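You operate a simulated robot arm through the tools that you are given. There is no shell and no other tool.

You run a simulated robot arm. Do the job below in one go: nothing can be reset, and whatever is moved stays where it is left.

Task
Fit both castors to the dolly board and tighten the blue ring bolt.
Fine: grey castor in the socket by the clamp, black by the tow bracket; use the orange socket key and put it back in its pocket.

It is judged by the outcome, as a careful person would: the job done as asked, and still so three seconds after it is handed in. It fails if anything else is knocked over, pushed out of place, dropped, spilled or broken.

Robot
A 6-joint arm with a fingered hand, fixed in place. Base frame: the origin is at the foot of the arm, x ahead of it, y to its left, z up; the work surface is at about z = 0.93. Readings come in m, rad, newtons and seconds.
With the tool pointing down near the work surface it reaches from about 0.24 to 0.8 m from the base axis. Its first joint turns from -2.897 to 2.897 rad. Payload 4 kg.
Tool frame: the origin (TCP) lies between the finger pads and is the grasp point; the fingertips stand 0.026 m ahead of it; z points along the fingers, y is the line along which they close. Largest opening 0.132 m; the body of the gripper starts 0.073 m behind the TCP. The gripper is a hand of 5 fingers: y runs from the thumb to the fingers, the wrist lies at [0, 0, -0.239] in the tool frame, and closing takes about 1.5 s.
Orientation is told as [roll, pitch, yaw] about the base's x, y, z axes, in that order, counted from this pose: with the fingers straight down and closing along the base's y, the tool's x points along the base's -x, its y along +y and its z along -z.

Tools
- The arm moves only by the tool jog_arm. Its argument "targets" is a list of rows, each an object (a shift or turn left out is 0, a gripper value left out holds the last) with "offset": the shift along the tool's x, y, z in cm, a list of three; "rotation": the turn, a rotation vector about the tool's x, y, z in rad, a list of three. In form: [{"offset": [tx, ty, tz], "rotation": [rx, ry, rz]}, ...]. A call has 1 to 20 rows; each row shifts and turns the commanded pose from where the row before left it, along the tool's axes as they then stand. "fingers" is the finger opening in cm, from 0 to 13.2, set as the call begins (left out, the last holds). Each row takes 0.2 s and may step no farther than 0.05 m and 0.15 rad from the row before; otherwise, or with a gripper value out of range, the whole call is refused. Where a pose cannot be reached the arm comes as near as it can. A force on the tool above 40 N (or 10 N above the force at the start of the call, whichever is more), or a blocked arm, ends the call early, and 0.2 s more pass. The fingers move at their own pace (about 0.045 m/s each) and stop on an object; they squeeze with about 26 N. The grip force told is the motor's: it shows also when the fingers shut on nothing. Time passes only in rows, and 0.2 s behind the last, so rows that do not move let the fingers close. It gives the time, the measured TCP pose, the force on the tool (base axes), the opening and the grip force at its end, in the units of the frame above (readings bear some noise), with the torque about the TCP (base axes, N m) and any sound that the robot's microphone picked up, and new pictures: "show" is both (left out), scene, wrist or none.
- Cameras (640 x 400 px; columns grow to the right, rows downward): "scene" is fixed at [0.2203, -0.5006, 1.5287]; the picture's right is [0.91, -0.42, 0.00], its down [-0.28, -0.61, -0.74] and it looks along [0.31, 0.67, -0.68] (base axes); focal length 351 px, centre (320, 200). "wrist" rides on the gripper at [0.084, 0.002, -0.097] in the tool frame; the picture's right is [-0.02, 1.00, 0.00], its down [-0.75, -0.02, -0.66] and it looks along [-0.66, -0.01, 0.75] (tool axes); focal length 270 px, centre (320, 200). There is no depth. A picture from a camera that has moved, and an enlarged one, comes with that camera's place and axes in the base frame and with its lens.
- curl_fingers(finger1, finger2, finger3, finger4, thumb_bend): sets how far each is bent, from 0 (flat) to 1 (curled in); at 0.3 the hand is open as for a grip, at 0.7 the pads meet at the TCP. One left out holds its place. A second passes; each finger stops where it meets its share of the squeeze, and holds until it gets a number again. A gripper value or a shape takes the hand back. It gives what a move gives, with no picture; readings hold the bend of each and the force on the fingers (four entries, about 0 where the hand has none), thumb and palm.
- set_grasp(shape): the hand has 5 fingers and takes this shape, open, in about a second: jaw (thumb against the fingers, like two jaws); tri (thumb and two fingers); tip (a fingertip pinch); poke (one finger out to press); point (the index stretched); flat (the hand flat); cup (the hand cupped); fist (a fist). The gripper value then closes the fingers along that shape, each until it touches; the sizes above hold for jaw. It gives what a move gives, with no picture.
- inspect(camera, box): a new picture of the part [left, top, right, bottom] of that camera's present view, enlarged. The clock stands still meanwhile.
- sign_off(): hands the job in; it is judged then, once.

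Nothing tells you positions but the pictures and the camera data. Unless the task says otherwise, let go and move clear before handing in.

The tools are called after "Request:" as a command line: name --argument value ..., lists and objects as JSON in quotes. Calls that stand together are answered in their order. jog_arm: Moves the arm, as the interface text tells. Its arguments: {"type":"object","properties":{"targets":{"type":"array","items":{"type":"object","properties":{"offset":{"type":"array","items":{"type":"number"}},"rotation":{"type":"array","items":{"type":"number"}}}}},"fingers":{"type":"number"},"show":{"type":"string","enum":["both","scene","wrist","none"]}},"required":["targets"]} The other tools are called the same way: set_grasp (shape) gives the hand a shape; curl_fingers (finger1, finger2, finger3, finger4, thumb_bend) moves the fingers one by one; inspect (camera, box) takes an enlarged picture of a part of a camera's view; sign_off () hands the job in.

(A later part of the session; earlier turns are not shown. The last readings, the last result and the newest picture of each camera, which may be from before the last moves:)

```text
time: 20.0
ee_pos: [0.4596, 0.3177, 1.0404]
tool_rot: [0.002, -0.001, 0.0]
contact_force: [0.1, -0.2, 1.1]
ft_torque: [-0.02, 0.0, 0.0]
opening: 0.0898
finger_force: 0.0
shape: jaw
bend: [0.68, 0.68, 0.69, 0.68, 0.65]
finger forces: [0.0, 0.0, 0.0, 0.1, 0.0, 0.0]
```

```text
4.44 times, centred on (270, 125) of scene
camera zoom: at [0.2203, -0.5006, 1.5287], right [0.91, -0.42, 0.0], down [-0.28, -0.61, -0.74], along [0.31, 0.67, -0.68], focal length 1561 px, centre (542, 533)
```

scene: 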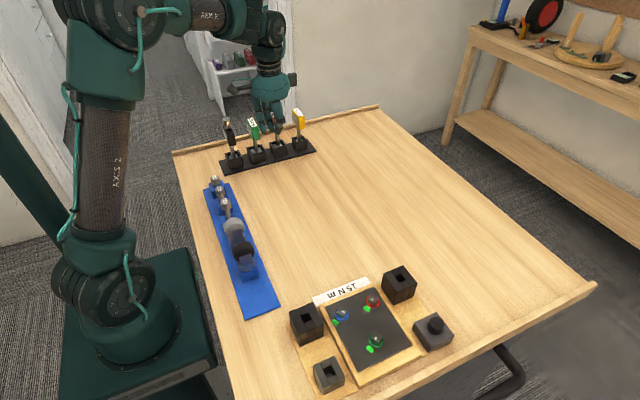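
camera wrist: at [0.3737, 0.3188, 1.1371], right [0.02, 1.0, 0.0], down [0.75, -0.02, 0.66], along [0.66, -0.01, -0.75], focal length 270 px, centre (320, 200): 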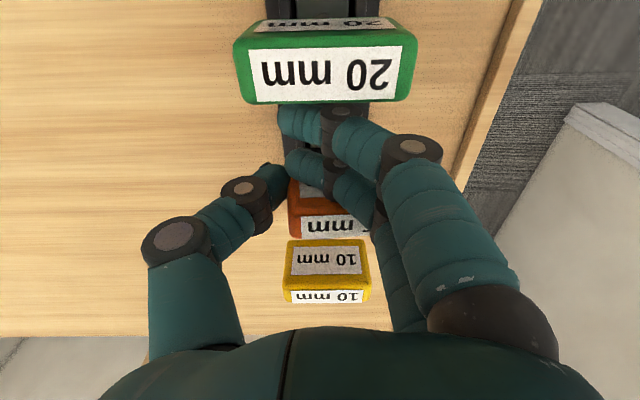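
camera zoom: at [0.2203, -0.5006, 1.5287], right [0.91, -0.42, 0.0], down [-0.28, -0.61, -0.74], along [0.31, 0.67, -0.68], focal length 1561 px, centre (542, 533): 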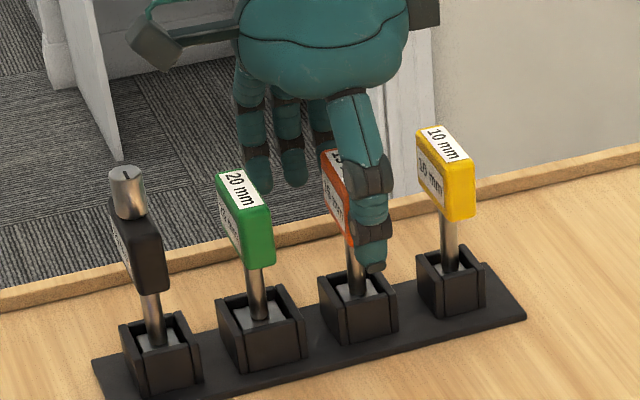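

The key is standing normally again. I'll shift 5 mm in +x so both middle fingers straddle the handle end evenly, then close only to 4 cm.

Request:
jog_arm --targets '[{"offset": [-0.5, 0, 0]}, {"offset": [0, 0, 0]}, {"offset": [0, 0, 0]}]' --show "none"

Request:
jog_arm --targets '[{"offset": [0, 0, 0]}, {"offset": [0, 0, 0]}, {"offset": [0, 0, 0]}, {"offset": [0, 0, 0]}, {"offset": [0, 0, 0]}]' --fingers 4.2

Request:
inspect --camera "wrist" --box '[180, 60, 460, 260]'

```text
time: 20.8
ee_pos: [0.4644, 0.3176, 1.0419]
tool_rot: [0.0, 0.001, 0.001]
contact_force: [1.0, 0.5, 0.3]
ft_torque: [0.0, 0.02, 0.01]
opening: 0.0899
finger_force: 0.0
shape: jaw
bend: [0.68, 0.68, 0.69, 0.68, 0.65]
finger forces: [0.0, 0.0, 0.0, 0.0, 0.0, 0.1]
```

```text
time: 22.0
ee_pos: [0.4629, 0.3169, 1.0417]
tool_rot: [0.001, 0.001, -0.001]
contact_force: [-0.2, 0.8, 0.6]
ft_torque: [0.05, -0.01, 0.01]
opening: 0.037
finger_force: 0.1
shape: jaw
bend: [0.63, 0.73, 0.73, 0.63, 0.7]
finger forces: [0.0, 0.7, 0.4, 0.1, 0.8, 0.0]
camera wrist: at [0.3785, 0.3193, 1.1373], right [0.02, 1.0, 0.0], down [0.75, -0.02, 0.66], along [0.66, -0.01, -0.75], focal length 270 px, centre (320, 200)
```

scene: 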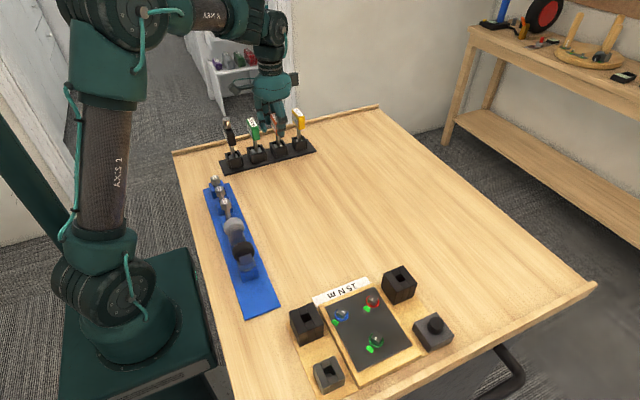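
wrist: 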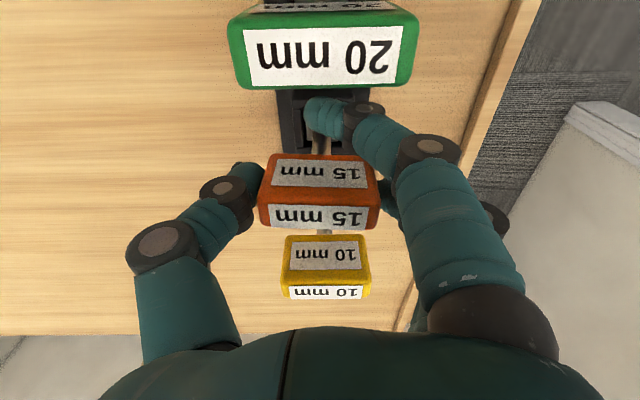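

```text
2.00 times, centred on (320, 160) of wrist
camera zoom: at [0.3785, 0.3193, 1.1373], right [0.02, 1.0, 0.0], down [0.75, -0.02, 0.66], along [0.66, -0.01, -0.75], focal length 541 px, centre (320, 280)
```

zoom: 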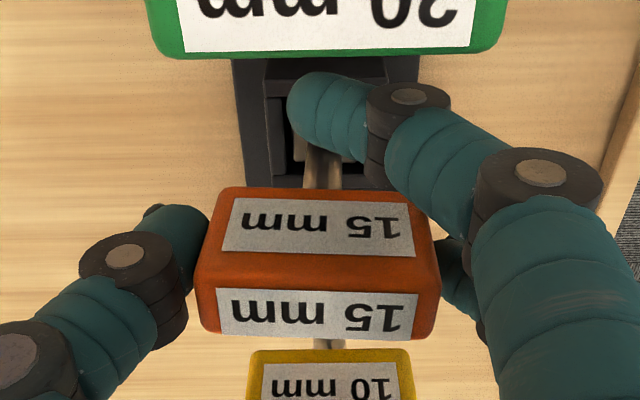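

Now both middle fingers bear on the handle end and the thumb on the other. I'll squeeze fully.

Request:
jog_arm --targets '[{"offset": [0, 0, 0]}, {"offset": [0, 0, 0]}, {"offset": [0, 0, 0]}, {"offset": [0, 0, 0]}, {"offset": [0, 0, 0]}]' --fingers 1.5 --show "none"

Request:
inspect --camera "wrist" --box '[180, 60, 460, 260]'

```text
time: 23.2
ee_pos: [0.4637, 0.318, 1.0417]
tool_rot: [-0.001, 0.001, 0.0]
contact_force: [0.7, -2.5, -0.1]
ft_torque: [-0.23, 0.0, 0.03]
opening: 0.0288
finger_force: 25.8
shape: jaw
bend: [0.66, 0.74, 0.71, 0.66, 0.72]
finger forces: [0.0, 6.6, 12.5, 0.1, 19.6, 0.0]
```

```text
2.00 times, centred on (320, 160) of wrist
camera zoom: at [0.3785, 0.3192, 1.1372], right [0.02, 1.0, 0.0], down [0.75, -0.02, 0.66], along [0.66, -0.01, -0.75], focal length 541 px, centre (320, 280)
```

zoom: 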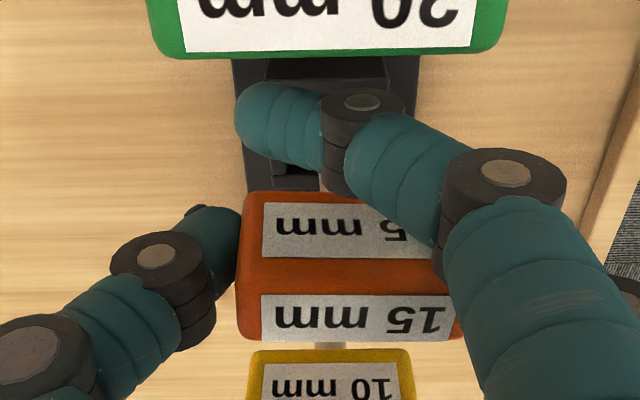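

Squeezing drove the thumb in further and leaned the key in its pocket. I'll relax to the light touch and then squeeze using only the two middle fingers against a held thumb.

Request:
jog_arm --targets '[{"offset": [0, 0, 0]}, {"offset": [0, 0, 0]}, {"offset": [0, 0, 0]}, {"offset": [0, 0, 0]}]' --fingers 4.6 --show "none"

Request:
inspect --camera "wrist" --box '[180, 60, 460, 260]'

```text
time: 24.2
ee_pos: [0.4635, 0.3179, 1.0415]
tool_rot: [0.0, 0.0, 0.0]
contact_force: [-1.0, 0.5, 1.9]
ft_torque: [-0.01, -0.03, 0.01]
opening: 0.0474
finger_force: 0.1
shape: jaw
bend: [0.73, 0.74, 0.72, 0.73, 0.7]
finger forces: [0.1, 1.4, 2.8, 0.0, 1.4, 0.1]
```

```text
2.00 times, centred on (320, 160) of wrist
camera zoom: at [0.3785, 0.3194, 1.1373], right [0.02, 1.0, 0.0], down [0.75, -0.02, 0.66], along [0.66, -0.01, -0.75], focal length 541 px, centre (320, 280)
```

zoom: 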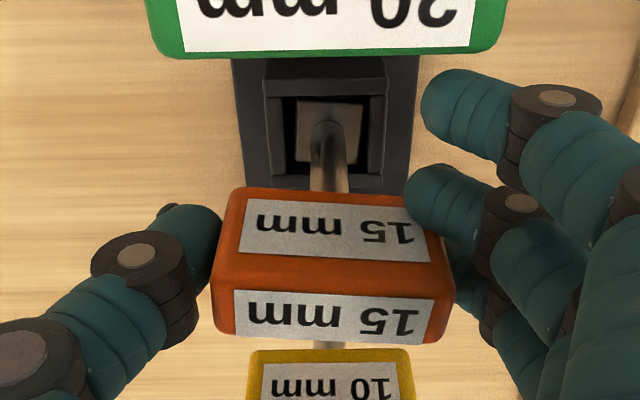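

Request:
jog_arm --targets '[{"offset": [0, 0, 0]}, {"offset": [0, 0, 0]}, {"offset": [-0.25, 0, 0]}, {"offset": [0, 0, 0]}, {"offset": [0, 0, 0]}]' --fingers 7 --show "none"

Request:
inspect --camera "wrist" --box '[180, 60, 460, 260]'

```text
time: 25.4
ee_pos: [0.4658, 0.3171, 1.0412]
tool_rot: [0.001, -0.001, 0.001]
contact_force: [-0.2, -0.1, 0.3]
ft_torque: [-0.03, -0.02, 0.0]
opening: 0.069
finger_force: 0.1
shape: jaw
bend: [0.72, 0.72, 0.72, 0.72, 0.7]
finger forces: [0.0, 0.0, 0.0, 0.0, 0.1, 0.0]
```

```text
2.00 times, centred on (320, 160) of wrist
camera zoom: at [0.3809, 0.3191, 1.1366], right [0.02, 1.0, 0.0], down [0.75, -0.02, 0.66], along [0.66, -0.01, -0.75], focal length 541 px, centre (320, 280)
```

zoom: 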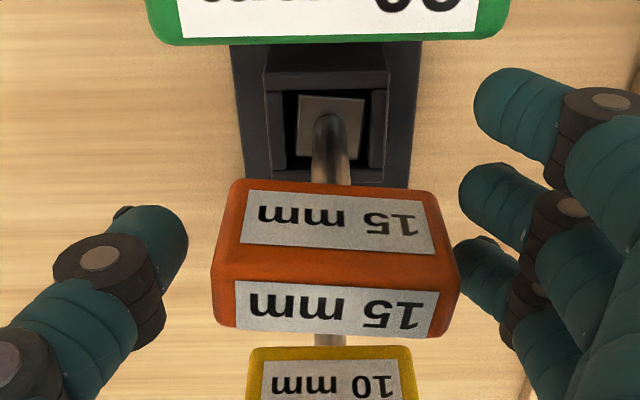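

In a full squeeze the thumb pushes the handle about 5 to 7 mm toward the fingers. I'll pre-shift the hand 5 mm in -y so the key ends up upright, then squeeze.

Request:
jog_arm --targets '[{"offset": [0.05, -0.5, 0]}, {"offset": [0, 0, 0]}, {"offset": [0, 0, 0]}, {"offset": [0, 0, 0]}, {"offset": [0, 0, 0]}, {"offset": [0, 0, 0]}, {"offset": [0, 0, 0]}, {"offset": [0, 0, 0]}, {"offset": [0, 0, 0]}]' --fingers 1.5 --show "scene"

Request:
inspect --camera "wrist" --box '[180, 60, 460, 260]'

Request:
inspect --camera "scene" --box '[220, 80, 320, 170]'

```text
time: 27.4
ee_pos: [0.4656, 0.3123, 1.0402]
tool_rot: [-0.001, -0.001, 0.0]
contact_force: [0.0, -0.1, 0.6]
ft_torque: [-0.04, 0.01, -0.01]
opening: 0.029
finger_force: 26.0
shape: jaw
bend: [0.66, 0.74, 0.71, 0.66, 0.71]
finger forces: [0.0, 8.0, 12.8, 0.0, 18.9, 0.0]
```

scene: 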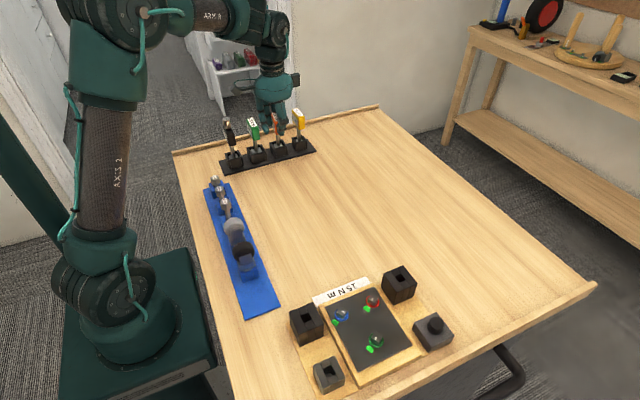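

```text
2.00 times, centred on (320, 160) of wrist
camera zoom: at [0.3805, 0.3142, 1.1367], right [0.02, 1.0, 0.0], down [0.75, -0.02, 0.66], along [0.66, -0.01, -0.75], focal length 541 px, centre (320, 280)
```

zoom: 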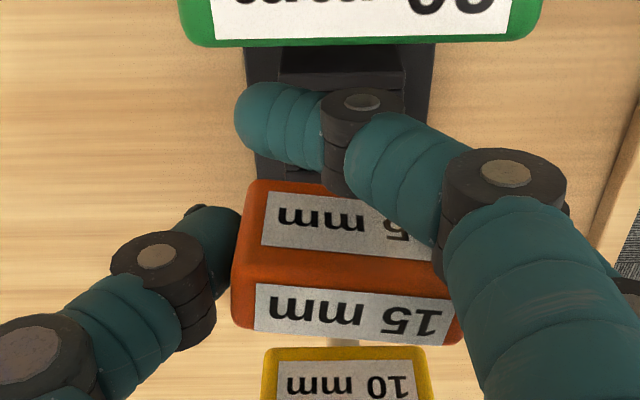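

```text
4.44 times, centred on (270, 125) of scene
camera zoom: at [0.2203, -0.5006, 1.5287], right [0.91, -0.42, 0.0], down [-0.28, -0.61, -0.74], along [0.31, 0.67, -0.68], focal length 1561 px, centre (542, 533)
```

zoom: 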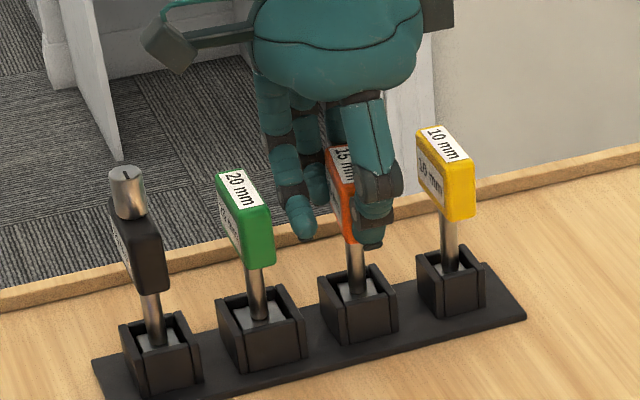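

The force is now about zero, so the key is upright and gripped at 26 N. I'll lift it straight out.

Request:
jog_arm --targets '[{"offset": [0, 0, -1]}, {"offset": [0, 0, -1.5]}, {"offset": [0, 0, -2]}, {"offset": [0, 0, -2.5]}, {"offset": [0, 0, -2.5]}, {"offset": [0, 0, 0]}]'

Request:
inspect --camera "wrist" --box '[180, 60, 460, 260]'

Request:
inspect --camera "scene" --box '[220, 50, 320, 170]'

```text
time: 28.8
ee_pos: [0.466, 0.313, 1.1372]
tool_rot: [0.0, 0.001, 0.0]
contact_force: [0.2, 0.2, -2.3]
ft_torque: [-0.05, 0.0, -0.02]
opening: 0.0291
finger_force: 26.5
shape: jaw
bend: [0.66, 0.74, 0.71, 0.66, 0.72]
finger forces: [0.1, 7.5, 13.2, 0.0, 18.3, 0.0]
camera wrist: at [0.381, 0.3148, 1.2326], right [0.02, 1.0, 0.0], down [0.75, -0.02, 0.66], along [0.66, -0.01, -0.75], focal length 270 px, centre (320, 200)
```

scene: 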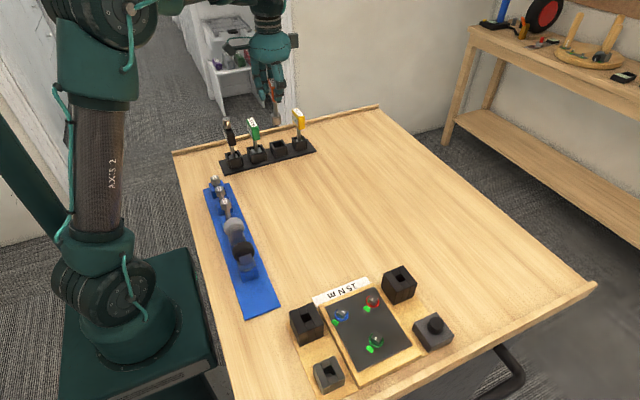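
wrist: 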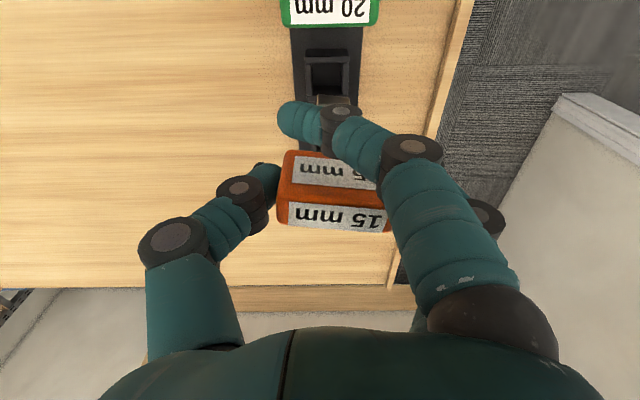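

```text
2.00 times, centred on (320, 160) of wrist
camera zoom: at [0.381, 0.3148, 1.2326], right [0.02, 1.0, 0.0], down [0.75, -0.02, 0.66], along [0.66, -0.01, -0.75], focal length 541 px, centre (320, 280)
```

zoom: 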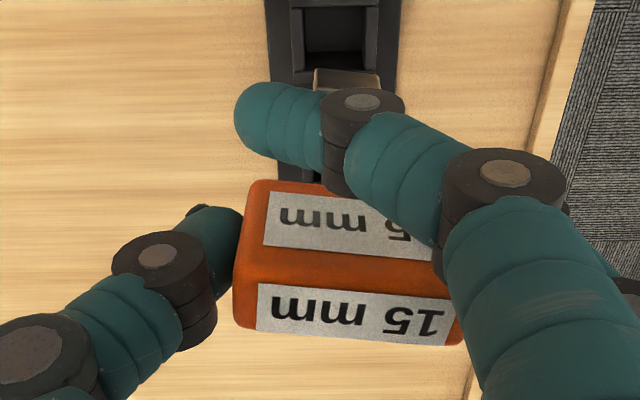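

```text
3.33 times, centred on (270, 110) of scene
camera zoom: at [0.2203, -0.5006, 1.5287], right [0.91, -0.42, 0.0], down [-0.28, -0.61, -0.74], along [0.31, 0.67, -0.68], focal length 1171 px, centre (487, 500)
```

zoom: 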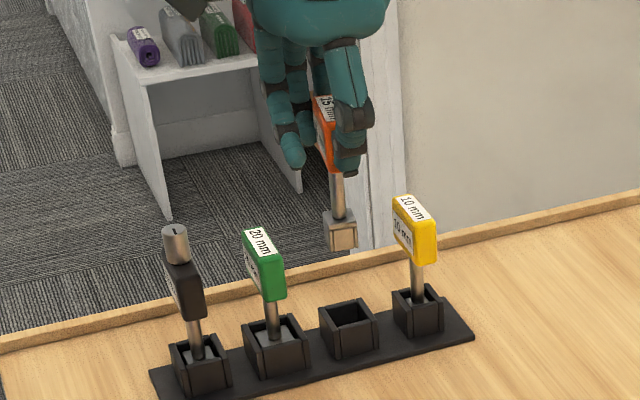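

The key is free and hangs upright. I'll carry it to just above the board, keeping clear of everything, and look down at the blue bolt.

Request:
jog_arm --targets '[{"offset": [0.4, -4.4, -0.5]}, {"offset": [0.4, -4.4, -0.5]}, {"offset": [0.4, -4.4, -0.5]}, {"offset": [0.4, -4.4, 0]}, {"offset": [0.4, -4.4, 0]}, {"offset": [0.4, -4.4, 0]}, {"offset": [0.4, -4.4, 0]}, {"offset": [0.4, -4.4, 0]}, {"offset": [0.4, -4.4, 0]}, {"offset": [0.5, -4.4, 0]}, {"offset": [0.5, -4.4, 0]}, {"offset": [0.5, -4.4, 0]}, {"offset": [0, 0, 0]}]'

Request:
inspect --camera "wrist" --box '[240, 0, 440, 130]'

```text
time: 31.6
ee_pos: [0.4157, -0.2165, 1.1507]
tool_rot: [0.0, 0.0, 0.001]
contact_force: [0.5, -0.3, -3.1]
ft_torque: [0.0, -0.01, 0.01]
opening: 0.028
finger_force: 25.5
shape: jaw
bend: [0.66, 0.74, 0.71, 0.66, 0.72]
finger forces: [0.0, 5.6, 13.7, 0.0, 17.5, 0.0]
camera wrist: at [0.3297, -0.2148, 1.2468], right [0.02, 1.0, 0.0], down [0.75, -0.02, 0.66], along [0.66, -0.01, -0.75], focal length 270 px, centre (320, 200)
```

scene: 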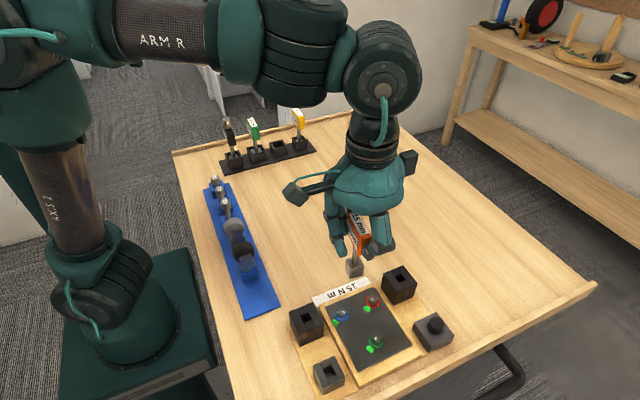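
wrist: 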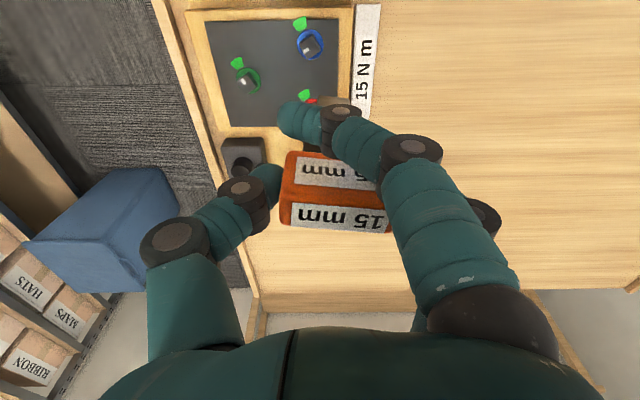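

```text
3.08 times, centred on (340, 65) of wrist
camera zoom: at [0.3297, -0.2148, 1.2468], right [0.02, 1.0, 0.0], down [0.75, -0.02, 0.66], along [0.66, -0.01, -0.75], focal length 832 px, centre (258, 615)
```

zoom: 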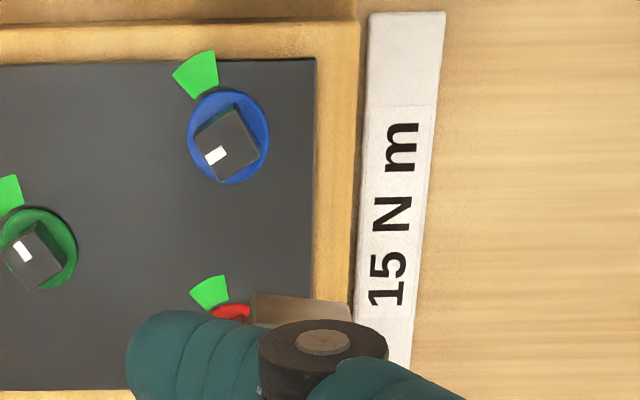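

Request:
inspect --camera "wrist" --box '[285, 10, 335, 65]'

Request:
inspect --camera "wrist" --box '[190, 0, 390, 130]'

Request:
inspect --camera "scene" --box '[320, 240, 400, 340]'

```text
7.27 times, centred on (310, 38) of wrist
camera zoom: at [0.3297, -0.2148, 1.2468], right [0.02, 1.0, 0.0], down [0.75, -0.02, 0.66], along [0.66, -0.01, -0.75], focal length 1966 px, centre (393, 1382)
```

zoom: 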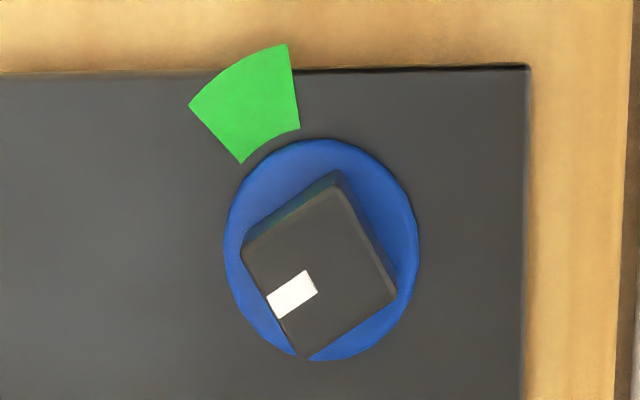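

```text
3.08 times, centred on (290, 65) of wrist
camera zoom: at [0.3297, -0.2148, 1.2468], right [0.02, 1.0, 0.0], down [0.75, -0.02, 0.66], along [0.66, -0.01, -0.75], focal length 832 px, centre (412, 615)
```

zoom: 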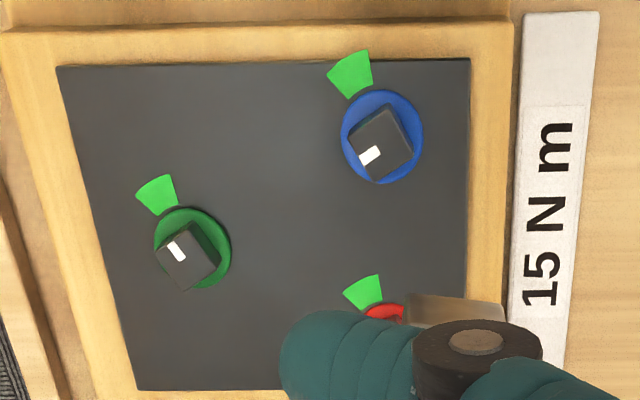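

```text
4.00 times, centred on (360, 290) of scene
camera zoom: at [0.2203, -0.5006, 1.5287], right [0.91, -0.42, 0.0], down [-0.28, -0.61, -0.74], along [0.31, 0.67, -0.68], focal length 1405 px, centre (160, -160)
```

zoom: 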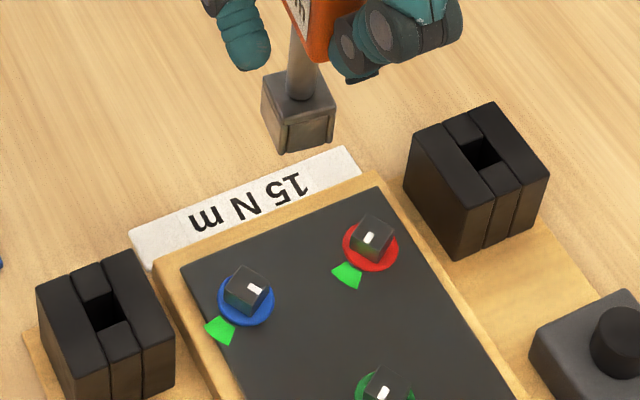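

The bolt head reads clearly. Its square sits at about 31° mod 90, its mark points to about -59°, and the green wedge is centred near -154° (spanning about -137° to -172°). It therefore needs about 95° clockwise. Now I need the key's own angle in the hand.

Request:
inspect --camera "wrist" --box '[270, 140, 400, 240]'

Request:
inspect --camera "scene" --box '[335, 200, 395, 290]'

Request:
inspect --camera "wrist" --box '[300, 85, 360, 125]'

```text
4.00 times, centred on (335, 190) of wrist
camera zoom: at [0.3297, -0.2148, 1.2468], right [0.02, 1.0, 0.0], down [0.75, -0.02, 0.66], along [0.66, -0.01, -0.75], focal length 1081 px, centre (260, 240)
```

zoom: 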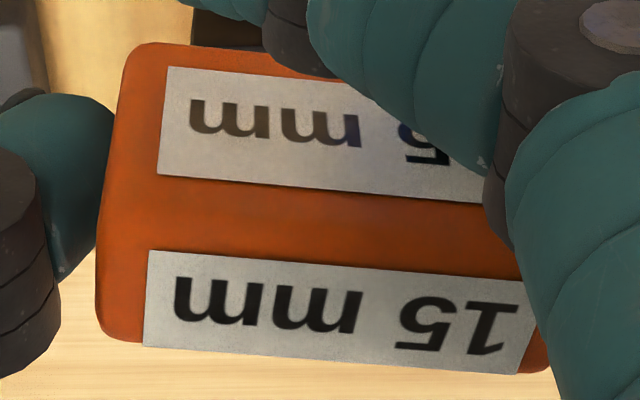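

```text
4.44 times, centred on (365, 245) of scene
camera zoom: at [0.2203, -0.5006, 1.5287], right [0.91, -0.42, 0.0], down [-0.28, -0.61, -0.74], along [0.31, 0.67, -0.68], focal length 1561 px, centre (120, 0)
```

zoom: 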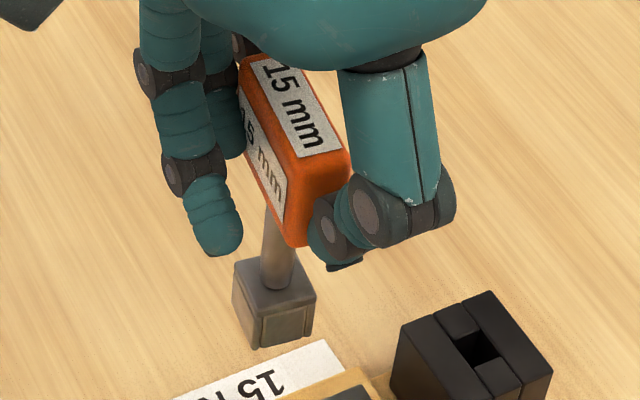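

```text
10.00 times, centred on (330, 105) of wrist
camera zoom: at [0.3297, -0.2148, 1.2468], right [0.02, 1.0, 0.0], down [0.75, -0.02, 0.66], along [0.66, -0.01, -0.75], focal length 2703 px, centre (220, 1150)
```

zoom: 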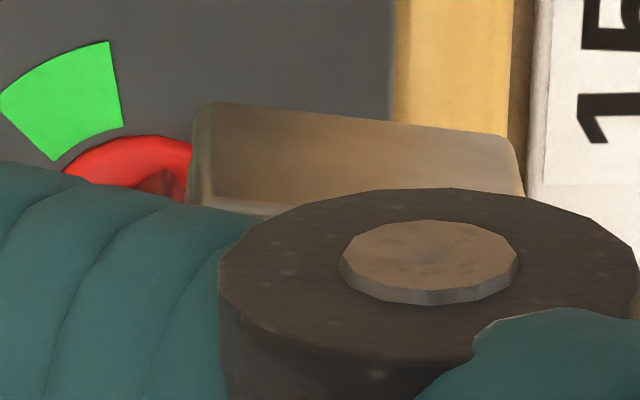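

The key sits about 8° clockwise in my hand, so I need to turn the hand by about +39° to match the head. I'll first locate the socket tip more precisely.

Request:
inspect --camera "scene" --box '[340, 248, 376, 284]'

Request:
inspect --camera "scene" --box '[325, 300, 365, 330]'

```text
11.11 times, centred on (358, 266) of scene
camera zoom: at [0.2203, -0.5006, 1.5287], right [0.91, -0.42, 0.0], down [-0.28, -0.61, -0.74], along [0.31, 0.67, -0.68], focal length 3903 px, centre (-102, -533)
```

zoom: 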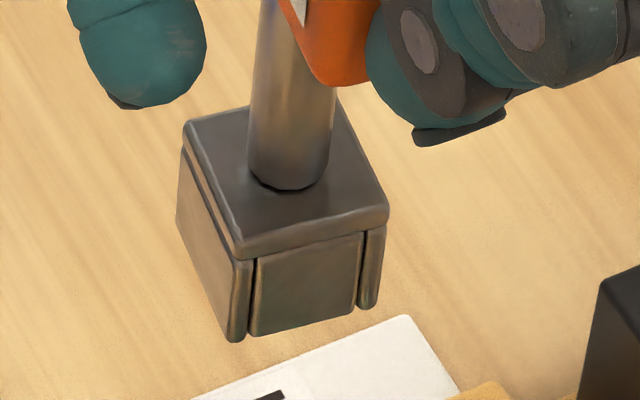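

```text
13.33 times, centred on (345, 315) of scene
camera zoom: at [0.2203, -0.5006, 1.5287], right [0.91, -0.42, 0.0], down [-0.28, -0.61, -0.74], along [0.31, 0.67, -0.68], focal length 4683 px, centre (-13, -1333)
```

zoom: 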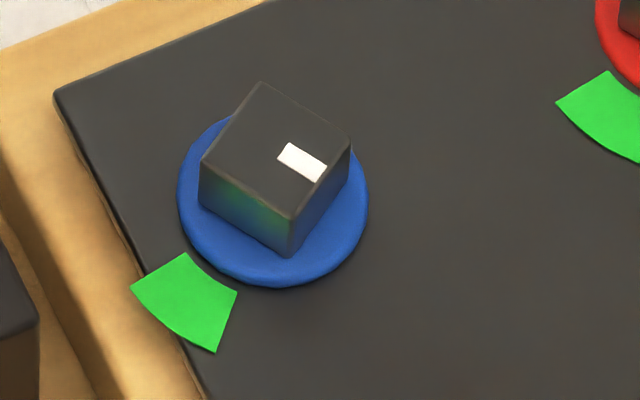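

The socket is a box about 25 mm wide, roughly 0.11 m below the TCP. The bolt is at about (0.389, -0.224) with its head top near z 0.965. I'll move over the bolt and turn by +39.4°, staying about 2.5 cm above it.

Request:
jog_arm --targets '[{"offset": [1.125, -0.785, 2.0]}, {"offset": [1.125, -0.785, 2.0]}, {"rotation": [0, 0, -0.1376]}, {"rotation": [0, 0, -0.1376]}, {"rotation": [0, 0, -0.1376]}, {"rotation": [0, 0, -0.1376]}, {"rotation": [0, 0, -0.1376]}, {"offset": [0, 0, 0]}]'

Request:
inspect --camera "scene" --box '[320, 270, 370, 330]'

```text
time: 33.4
ee_pos: [0.3925, -0.2308, 1.1108]
tool_rot: [0.0, 0.001, 0.689]
contact_force: [0.0, 1.9, -2.3]
ft_torque: [-0.04, -0.01, 0.03]
opening: 0.0281
finger_force: 25.4
shape: jaw
bend: [0.66, 0.74, 0.71, 0.66, 0.72]
finger forces: [0.0, 5.5, 13.6, 0.0, 17.4, 0.0]
camera wrist: at [0.3257, -0.2842, 1.2065], right [-0.62, 0.78, 0.0], down [0.59, 0.47, 0.66], along [0.52, 0.41, -0.75], focal length 270 px, centre (320, 200)
```

scene: 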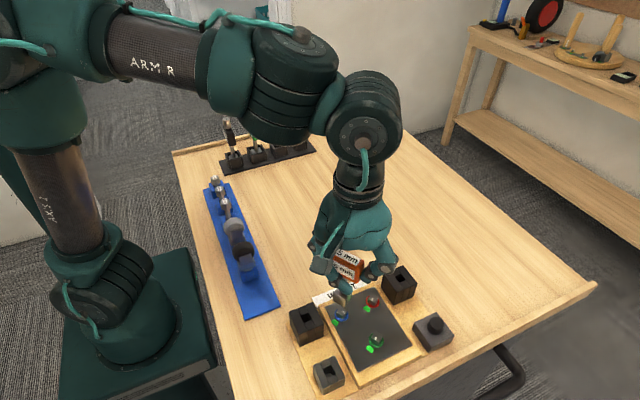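
wrist: 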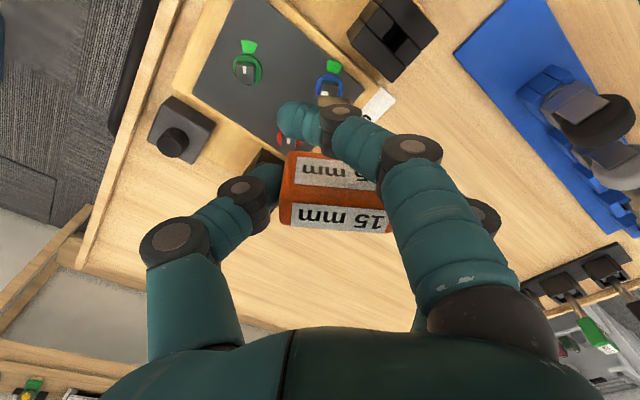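

```text
6.67 times, centred on (345, 300) of scene
camera zoom: at [0.2203, -0.5006, 1.5287], right [0.91, -0.42, 0.0], down [-0.28, -0.61, -0.74], along [0.31, 0.67, -0.68], focal length 2342 px, centre (153, -467)
```

zoom: 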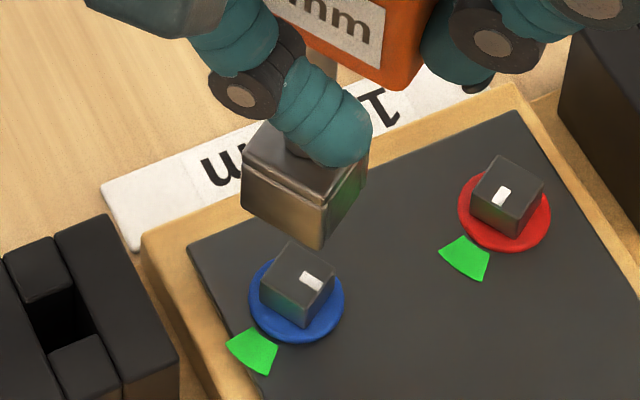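

Request:
inspect --camera "scene" --box '[334, 285, 380, 325]'

Request:
inspect --camera "wrist" --box '[295, 50, 385, 120]'

```text
10.00 times, centred on (357, 305) of scene
camera zoom: at [0.2203, -0.5006, 1.5287], right [0.91, -0.42, 0.0], down [-0.28, -0.61, -0.74], along [0.31, 0.67, -0.68], focal length 3512 px, centre (-50, -850)
```

zoom: 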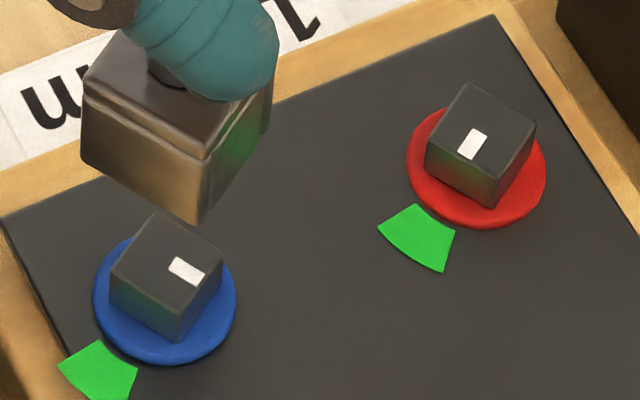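

```text
5.71 times, centred on (340, 85) of wrist
camera zoom: at [0.3257, -0.2842, 1.2065], right [-0.62, 0.78, 0.0], down [0.59, 0.47, 0.66], along [0.52, 0.41, -0.75], focal length 1544 px, centre (206, 857)
```

zoom: 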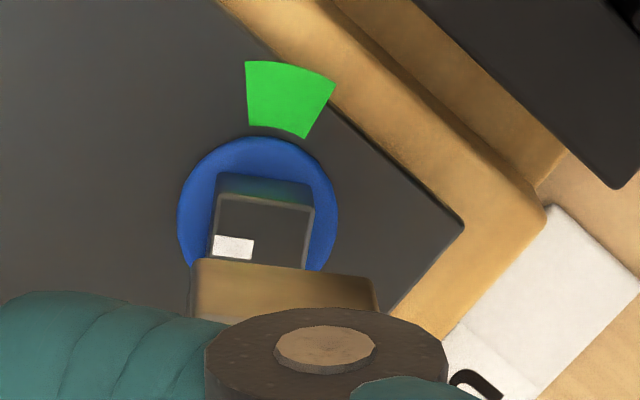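

The socket and head angles match to within 1 to 2°. The socket needs to move about 3.5 mm along tool +x, so I'll apply that and come down to about 1 cm above the head.

Request:
jog_arm --targets '[{"offset": [0.35, -0.1, 1.0]}, {"offset": [0, 0, 0.8]}, {"offset": [0, 0, 0]}]' --show "none"

Request:
inspect --camera "scene" --box '[325, 285, 371, 325]'

Request:
inspect --camera "wrist" --box '[295, 50, 385, 120]'

```text
time: 34.2
ee_pos: [0.3903, -0.2343, 1.094]
tool_rot: [0.0, 0.0, 0.689]
contact_force: [1.1, -0.2, -2.5]
ft_torque: [-0.02, 0.0, -0.02]
opening: 0.0282
finger_force: 25.6
shape: jaw
bend: [0.66, 0.74, 0.71, 0.66, 0.72]
finger forces: [0.1, 5.5, 13.6, 0.0, 17.5, 0.1]
```

```text
10.00 times, centred on (348, 305) of scene
camera zoom: at [0.2203, -0.5006, 1.5287], right [0.91, -0.42, 0.0], down [-0.28, -0.61, -0.74], along [0.31, 0.67, -0.68], focal length 3512 px, centre (40, -850)
```

zoom: 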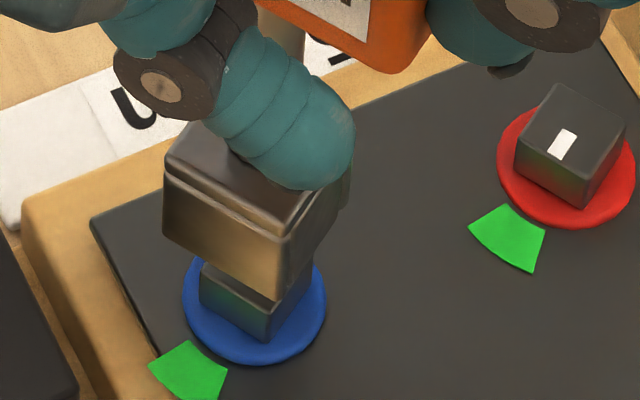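

```text
5.71 times, centred on (340, 85) of wrist
camera zoom: at [0.3232, -0.2869, 1.189], right [-0.62, 0.79, 0.0], down [0.59, 0.47, 0.66], along [0.52, 0.41, -0.75], focal length 1544 px, centre (206, 857)
```

zoom: 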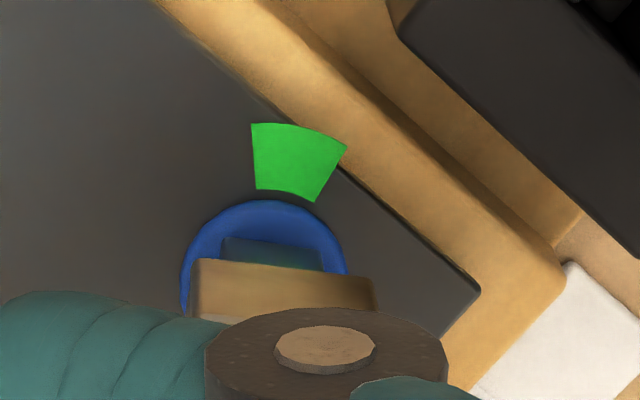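

The alignment is close, though both views leave some ambiguity along the camera direction. I'll make a small correction and descend gently, watching the force to find where the socket meets the head.

Request:
jog_arm --targets '[{"offset": [-0.15, 0, 0]}, {"offset": [0, 0, 0.25]}, {"offset": [0, 0, 0.25]}, {"offset": [0, 0, 0.25]}, {"offset": [0, 0, 0.25]}, {"offset": [0, 0, 0]}]' --show "none"

Request:
inspect --camera "scene" --box '[325, 285, 371, 325]'

Request:
inspect --camera "wrist" --box '[295, 50, 385, 120]'

```text
time: 35.6
ee_pos: [0.3905, -0.2329, 1.0824]
tool_rot: [0.0, 0.0, 0.689]
contact_force: [0.3, -0.9, -2.6]
ft_torque: [-0.06, -0.03, -0.02]
opening: 0.0282
finger_force: 26.1
shape: jaw
bend: [0.66, 0.74, 0.71, 0.66, 0.72]
finger forces: [0.0, 5.5, 13.6, 0.0, 17.4, 0.0]
```

```text
10.00 times, centred on (348, 305) of scene
camera zoom: at [0.2203, -0.5006, 1.5287], right [0.91, -0.42, 0.0], down [-0.28, -0.61, -0.74], along [0.31, 0.67, -0.68], focal length 3512 px, centre (40, -850)
```

zoom: 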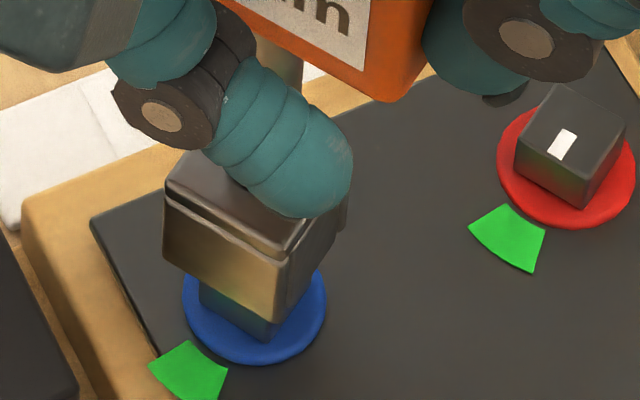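

```text
5.71 times, centred on (340, 85) of wrist
camera zoom: at [0.3243, -0.2854, 1.1784], right [-0.62, 0.79, 0.0], down [0.59, 0.47, 0.66], along [0.52, 0.41, -0.75], focal length 1544 px, centre (206, 857)
```

zoom: 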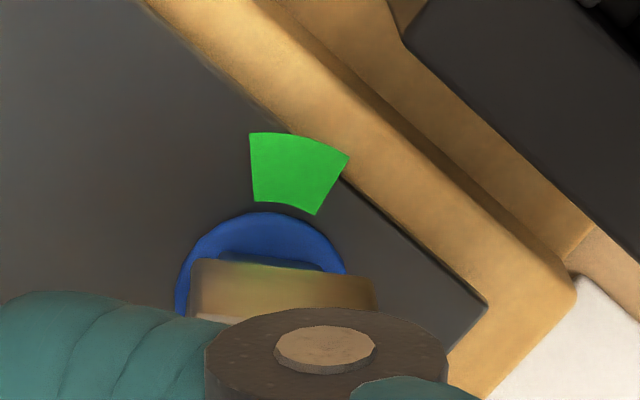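

Request:
jog_arm --targets '[{"offset": [0, 0, 0.2]}, {"offset": [0, 0, 0.2]}, {"offset": [0, 0, 0]}]' --show "none"

Request:
jog_arm --targets '[{"offset": [0, 0, 0.15]}, {"offset": [0, 0, 0.15]}, {"offset": [0, 0, 0]}]' --show "none"

Request:
inspect --camera "scene" --box '[325, 285, 371, 325]'

Request:
inspect --camera "wrist" --box '[295, 50, 385, 120]'

```text
time: 36.4
ee_pos: [0.3914, -0.233, 1.0789]
tool_rot: [0.0, 0.001, 0.688]
contact_force: [0.5, 0.2, -2.2]
ft_torque: [-0.01, 0.0, -0.01]
opening: 0.0283
finger_force: 25.8
shape: jaw
bend: [0.66, 0.74, 0.71, 0.66, 0.72]
finger forces: [0.1, 5.5, 13.7, 0.0, 17.4, 0.0]
```

```text
time: 37.2
ee_pos: [0.3911, -0.233, 1.0767]
tool_rot: [0.0, 0.0, 0.687]
contact_force: [-0.2, -0.3, -2.1]
ft_torque: [-0.03, 0.0, -0.01]
opening: 0.0281
finger_force: 26.0
shape: jaw
bend: [0.66, 0.74, 0.71, 0.66, 0.72]
finger forces: [0.1, 5.6, 13.7, 0.0, 17.5, 0.0]
```

```text
10.00 times, centred on (348, 305) of scene
camera zoom: at [0.2203, -0.5006, 1.5287], right [0.91, -0.42, 0.0], down [-0.28, -0.61, -0.74], along [0.31, 0.67, -0.68], focal length 3512 px, centre (40, -850)
```

zoom: 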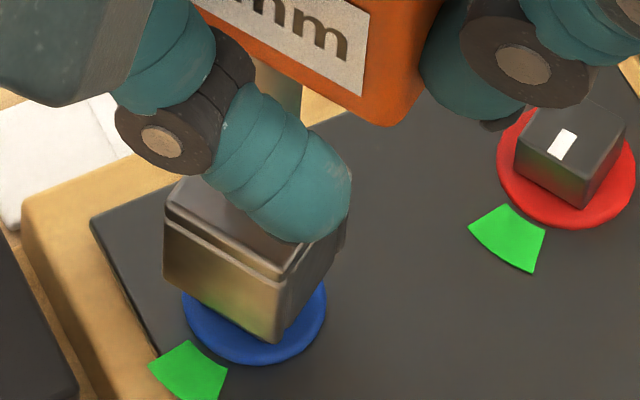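

```text
5.71 times, centred on (340, 85) of wrist
camera zoom: at [0.3243, -0.2855, 1.1715], right [-0.62, 0.79, 0.0], down [0.59, 0.47, 0.66], along [0.52, 0.41, -0.75], focal length 1544 px, centre (206, 857)
```

zoom: 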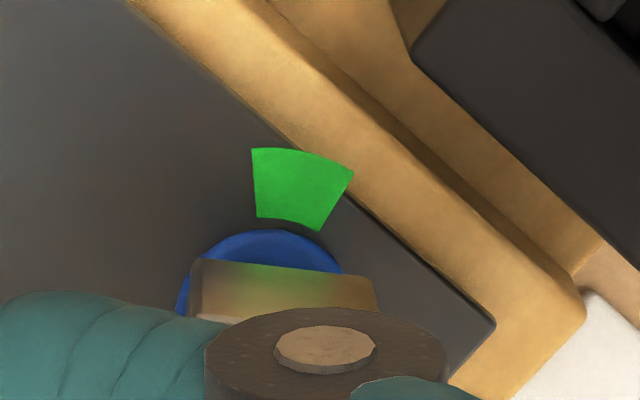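

Request:
jog_arm --targets '[{"offset": [0, 0, 0.15]}, {"offset": [0, 0, 0.15]}, {"offset": [0, 0, 0]}]' --show "none"

Request:
jog_arm --targets '[{"offset": [0, 0, 0.15]}, {"offset": [0, 0, 0.15]}, {"offset": [0, 0, 0]}]' --show "none"

Request:
inspect --camera "scene" --box '[325, 285, 371, 325]'

Request:
inspect --camera "wrist" --box '[295, 50, 385, 120]'

```text
time: 38.0
ee_pos: [0.3912, -0.2334, 1.0729]
tool_rot: [-0.001, -0.001, 0.686]
contact_force: [-0.9, 0.0, 4.2]
ft_torque: [0.01, 0.02, 0.0]
opening: 0.0283
finger_force: 25.8
shape: jaw
bend: [0.66, 0.74, 0.71, 0.66, 0.72]
finger forces: [0.0, 6.1, 13.8, 0.0, 18.5, 0.0]
```

```text
time: 38.8
ee_pos: [0.3911, -0.2341, 1.07]
tool_rot: [-0.003, 0.002, 0.687]
contact_force: [-0.4, -2.0, 26.4]
ft_torque: [0.24, 0.12, 0.01]
opening: 0.029
finger_force: 26.1
shape: jaw
bend: [0.66, 0.74, 0.72, 0.66, 0.74]
finger forces: [0.0, 8.4, 15.0, 0.0, 22.6, 0.1]
```

```text
10.00 times, centred on (348, 305) of scene
camera zoom: at [0.2203, -0.5006, 1.5287], right [0.91, -0.42, 0.0], down [-0.28, -0.61, -0.74], along [0.31, 0.67, -0.68], focal length 3512 px, centre (40, -850)
```

zoom: 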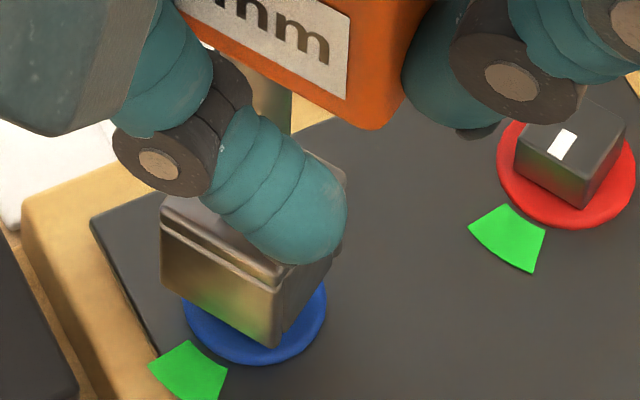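

```text
5.71 times, centred on (340, 85) of wrist
camera zoom: at [0.3236, -0.2858, 1.1664], right [-0.62, 0.79, 0.0], down [0.59, 0.47, 0.66], along [0.52, 0.41, -0.75], focal length 1544 px, centre (206, 857)
```

zoom: 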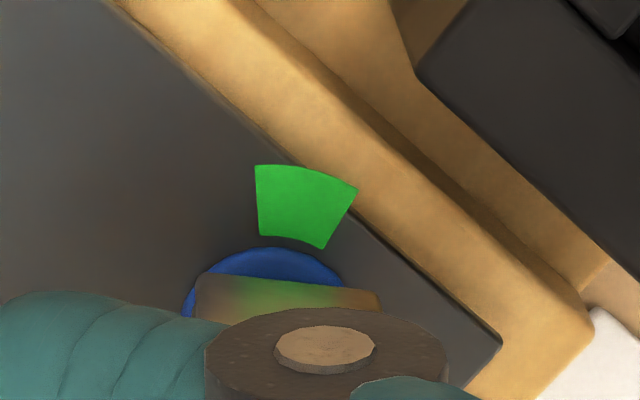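

Contact came at TCP z of about 1.0745, with the socket rim resting on the head, so it's slightly off. I'll lift a few millimetres to relieve the force and measure finely.

Request:
jog_arm --targets '[{"offset": [0, 0, -0.4]}, {"offset": [0, 0, -0.5]}, {"offset": [0, 0, 0]}]' --show "none"

Request:
inspect --camera "scene" --box '[336, 298, 364, 323]'

Request:
inspect --camera "wrist" --box '[315, 80, 370, 115]'

```text
time: 39.6
ee_pos: [0.3906, -0.2325, 1.0782]
tool_rot: [0.0, -0.001, 0.688]
contact_force: [0.0, -0.4, -3.1]
ft_torque: [-0.03, 0.01, 0.02]
opening: 0.0282
finger_force: 26.0
shape: jaw
bend: [0.66, 0.74, 0.71, 0.66, 0.73]
finger forces: [0.0, 7.1, 13.2, 0.0, 17.0, 0.1]
```

```text
16.00 times, centred on (350, 310) of scene
camera zoom: at [0.2203, -0.5006, 1.5287], right [0.91, -0.42, 0.0], down [-0.28, -0.61, -0.74], along [0.31, 0.67, -0.68], focal length 5620 px, centre (-160, -1568)
```

zoom: 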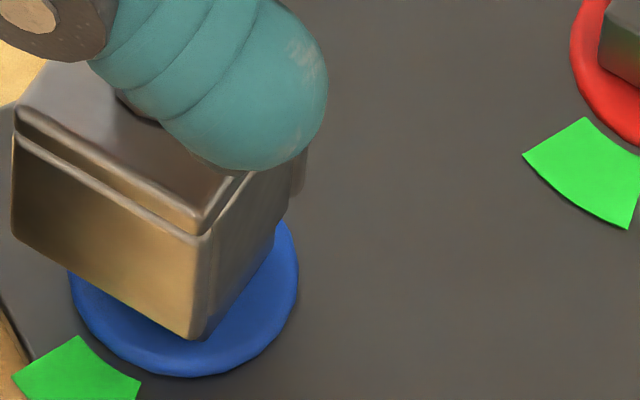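

```text
11.43 times, centred on (342, 98) of wrist
camera zoom: at [0.3234, -0.2854, 1.1738], right [-0.62, 0.79, 0.0], down [0.59, 0.47, 0.66], along [0.52, 0.41, -0.75], focal length 3089 px, centre (63, 1371)
```

zoom: 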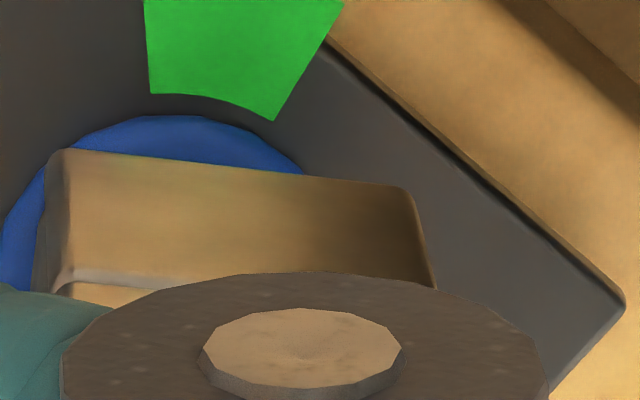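

Request:
jog_arm --targets '[{"offset": [-0.3, -0.17, 0]}, {"offset": [0, 0, 0]}]' --show "none"

Request:
inspect --camera "scene" --box '[330, 296, 358, 321]'

Request:
inspect --camera "wrist" --box '[305, 70, 370, 115]'

```text
time: 40.2
ee_pos: [0.3953, -0.2336, 1.0783]
tool_rot: [0.0, -0.001, 0.686]
contact_force: [0.5, -0.1, -2.3]
ft_torque: [-0.01, 0.06, 0.0]
opening: 0.0283
finger_force: 25.6
shape: jaw
bend: [0.66, 0.74, 0.71, 0.66, 0.73]
finger forces: [0.0, 7.1, 13.4, 0.0, 17.0, 0.0]
```

```text
16.00 times, centred on (344, 308) of scene
camera zoom: at [0.2203, -0.5006, 1.5287], right [0.91, -0.42, 0.0], down [-0.28, -0.61, -0.74], along [0.31, 0.67, -0.68], focal length 5620 px, centre (-64, -1536)
```

zoom: 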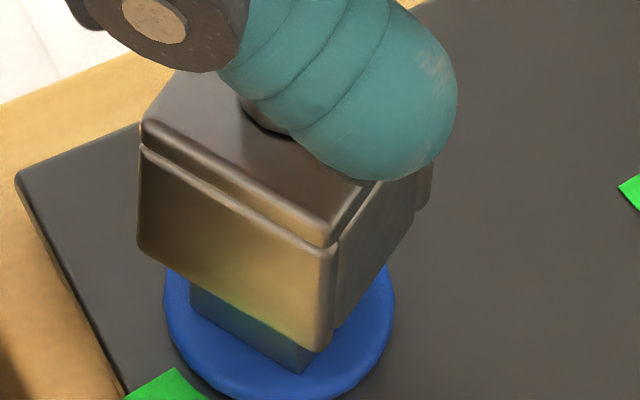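

```text
8.89 times, centred on (338, 92) of wrist
camera zoom: at [0.327, -0.285, 1.1744], right [-0.62, 0.79, 0.0], down [0.59, 0.47, 0.66], along [0.52, 0.41, -0.75], focal length 2402 px, centre (164, 1156)
```

zoom: 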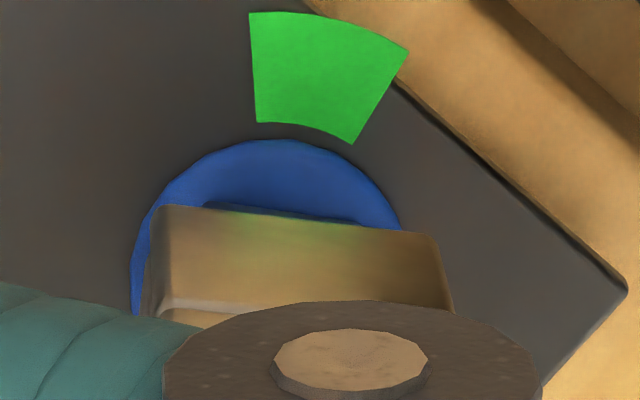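

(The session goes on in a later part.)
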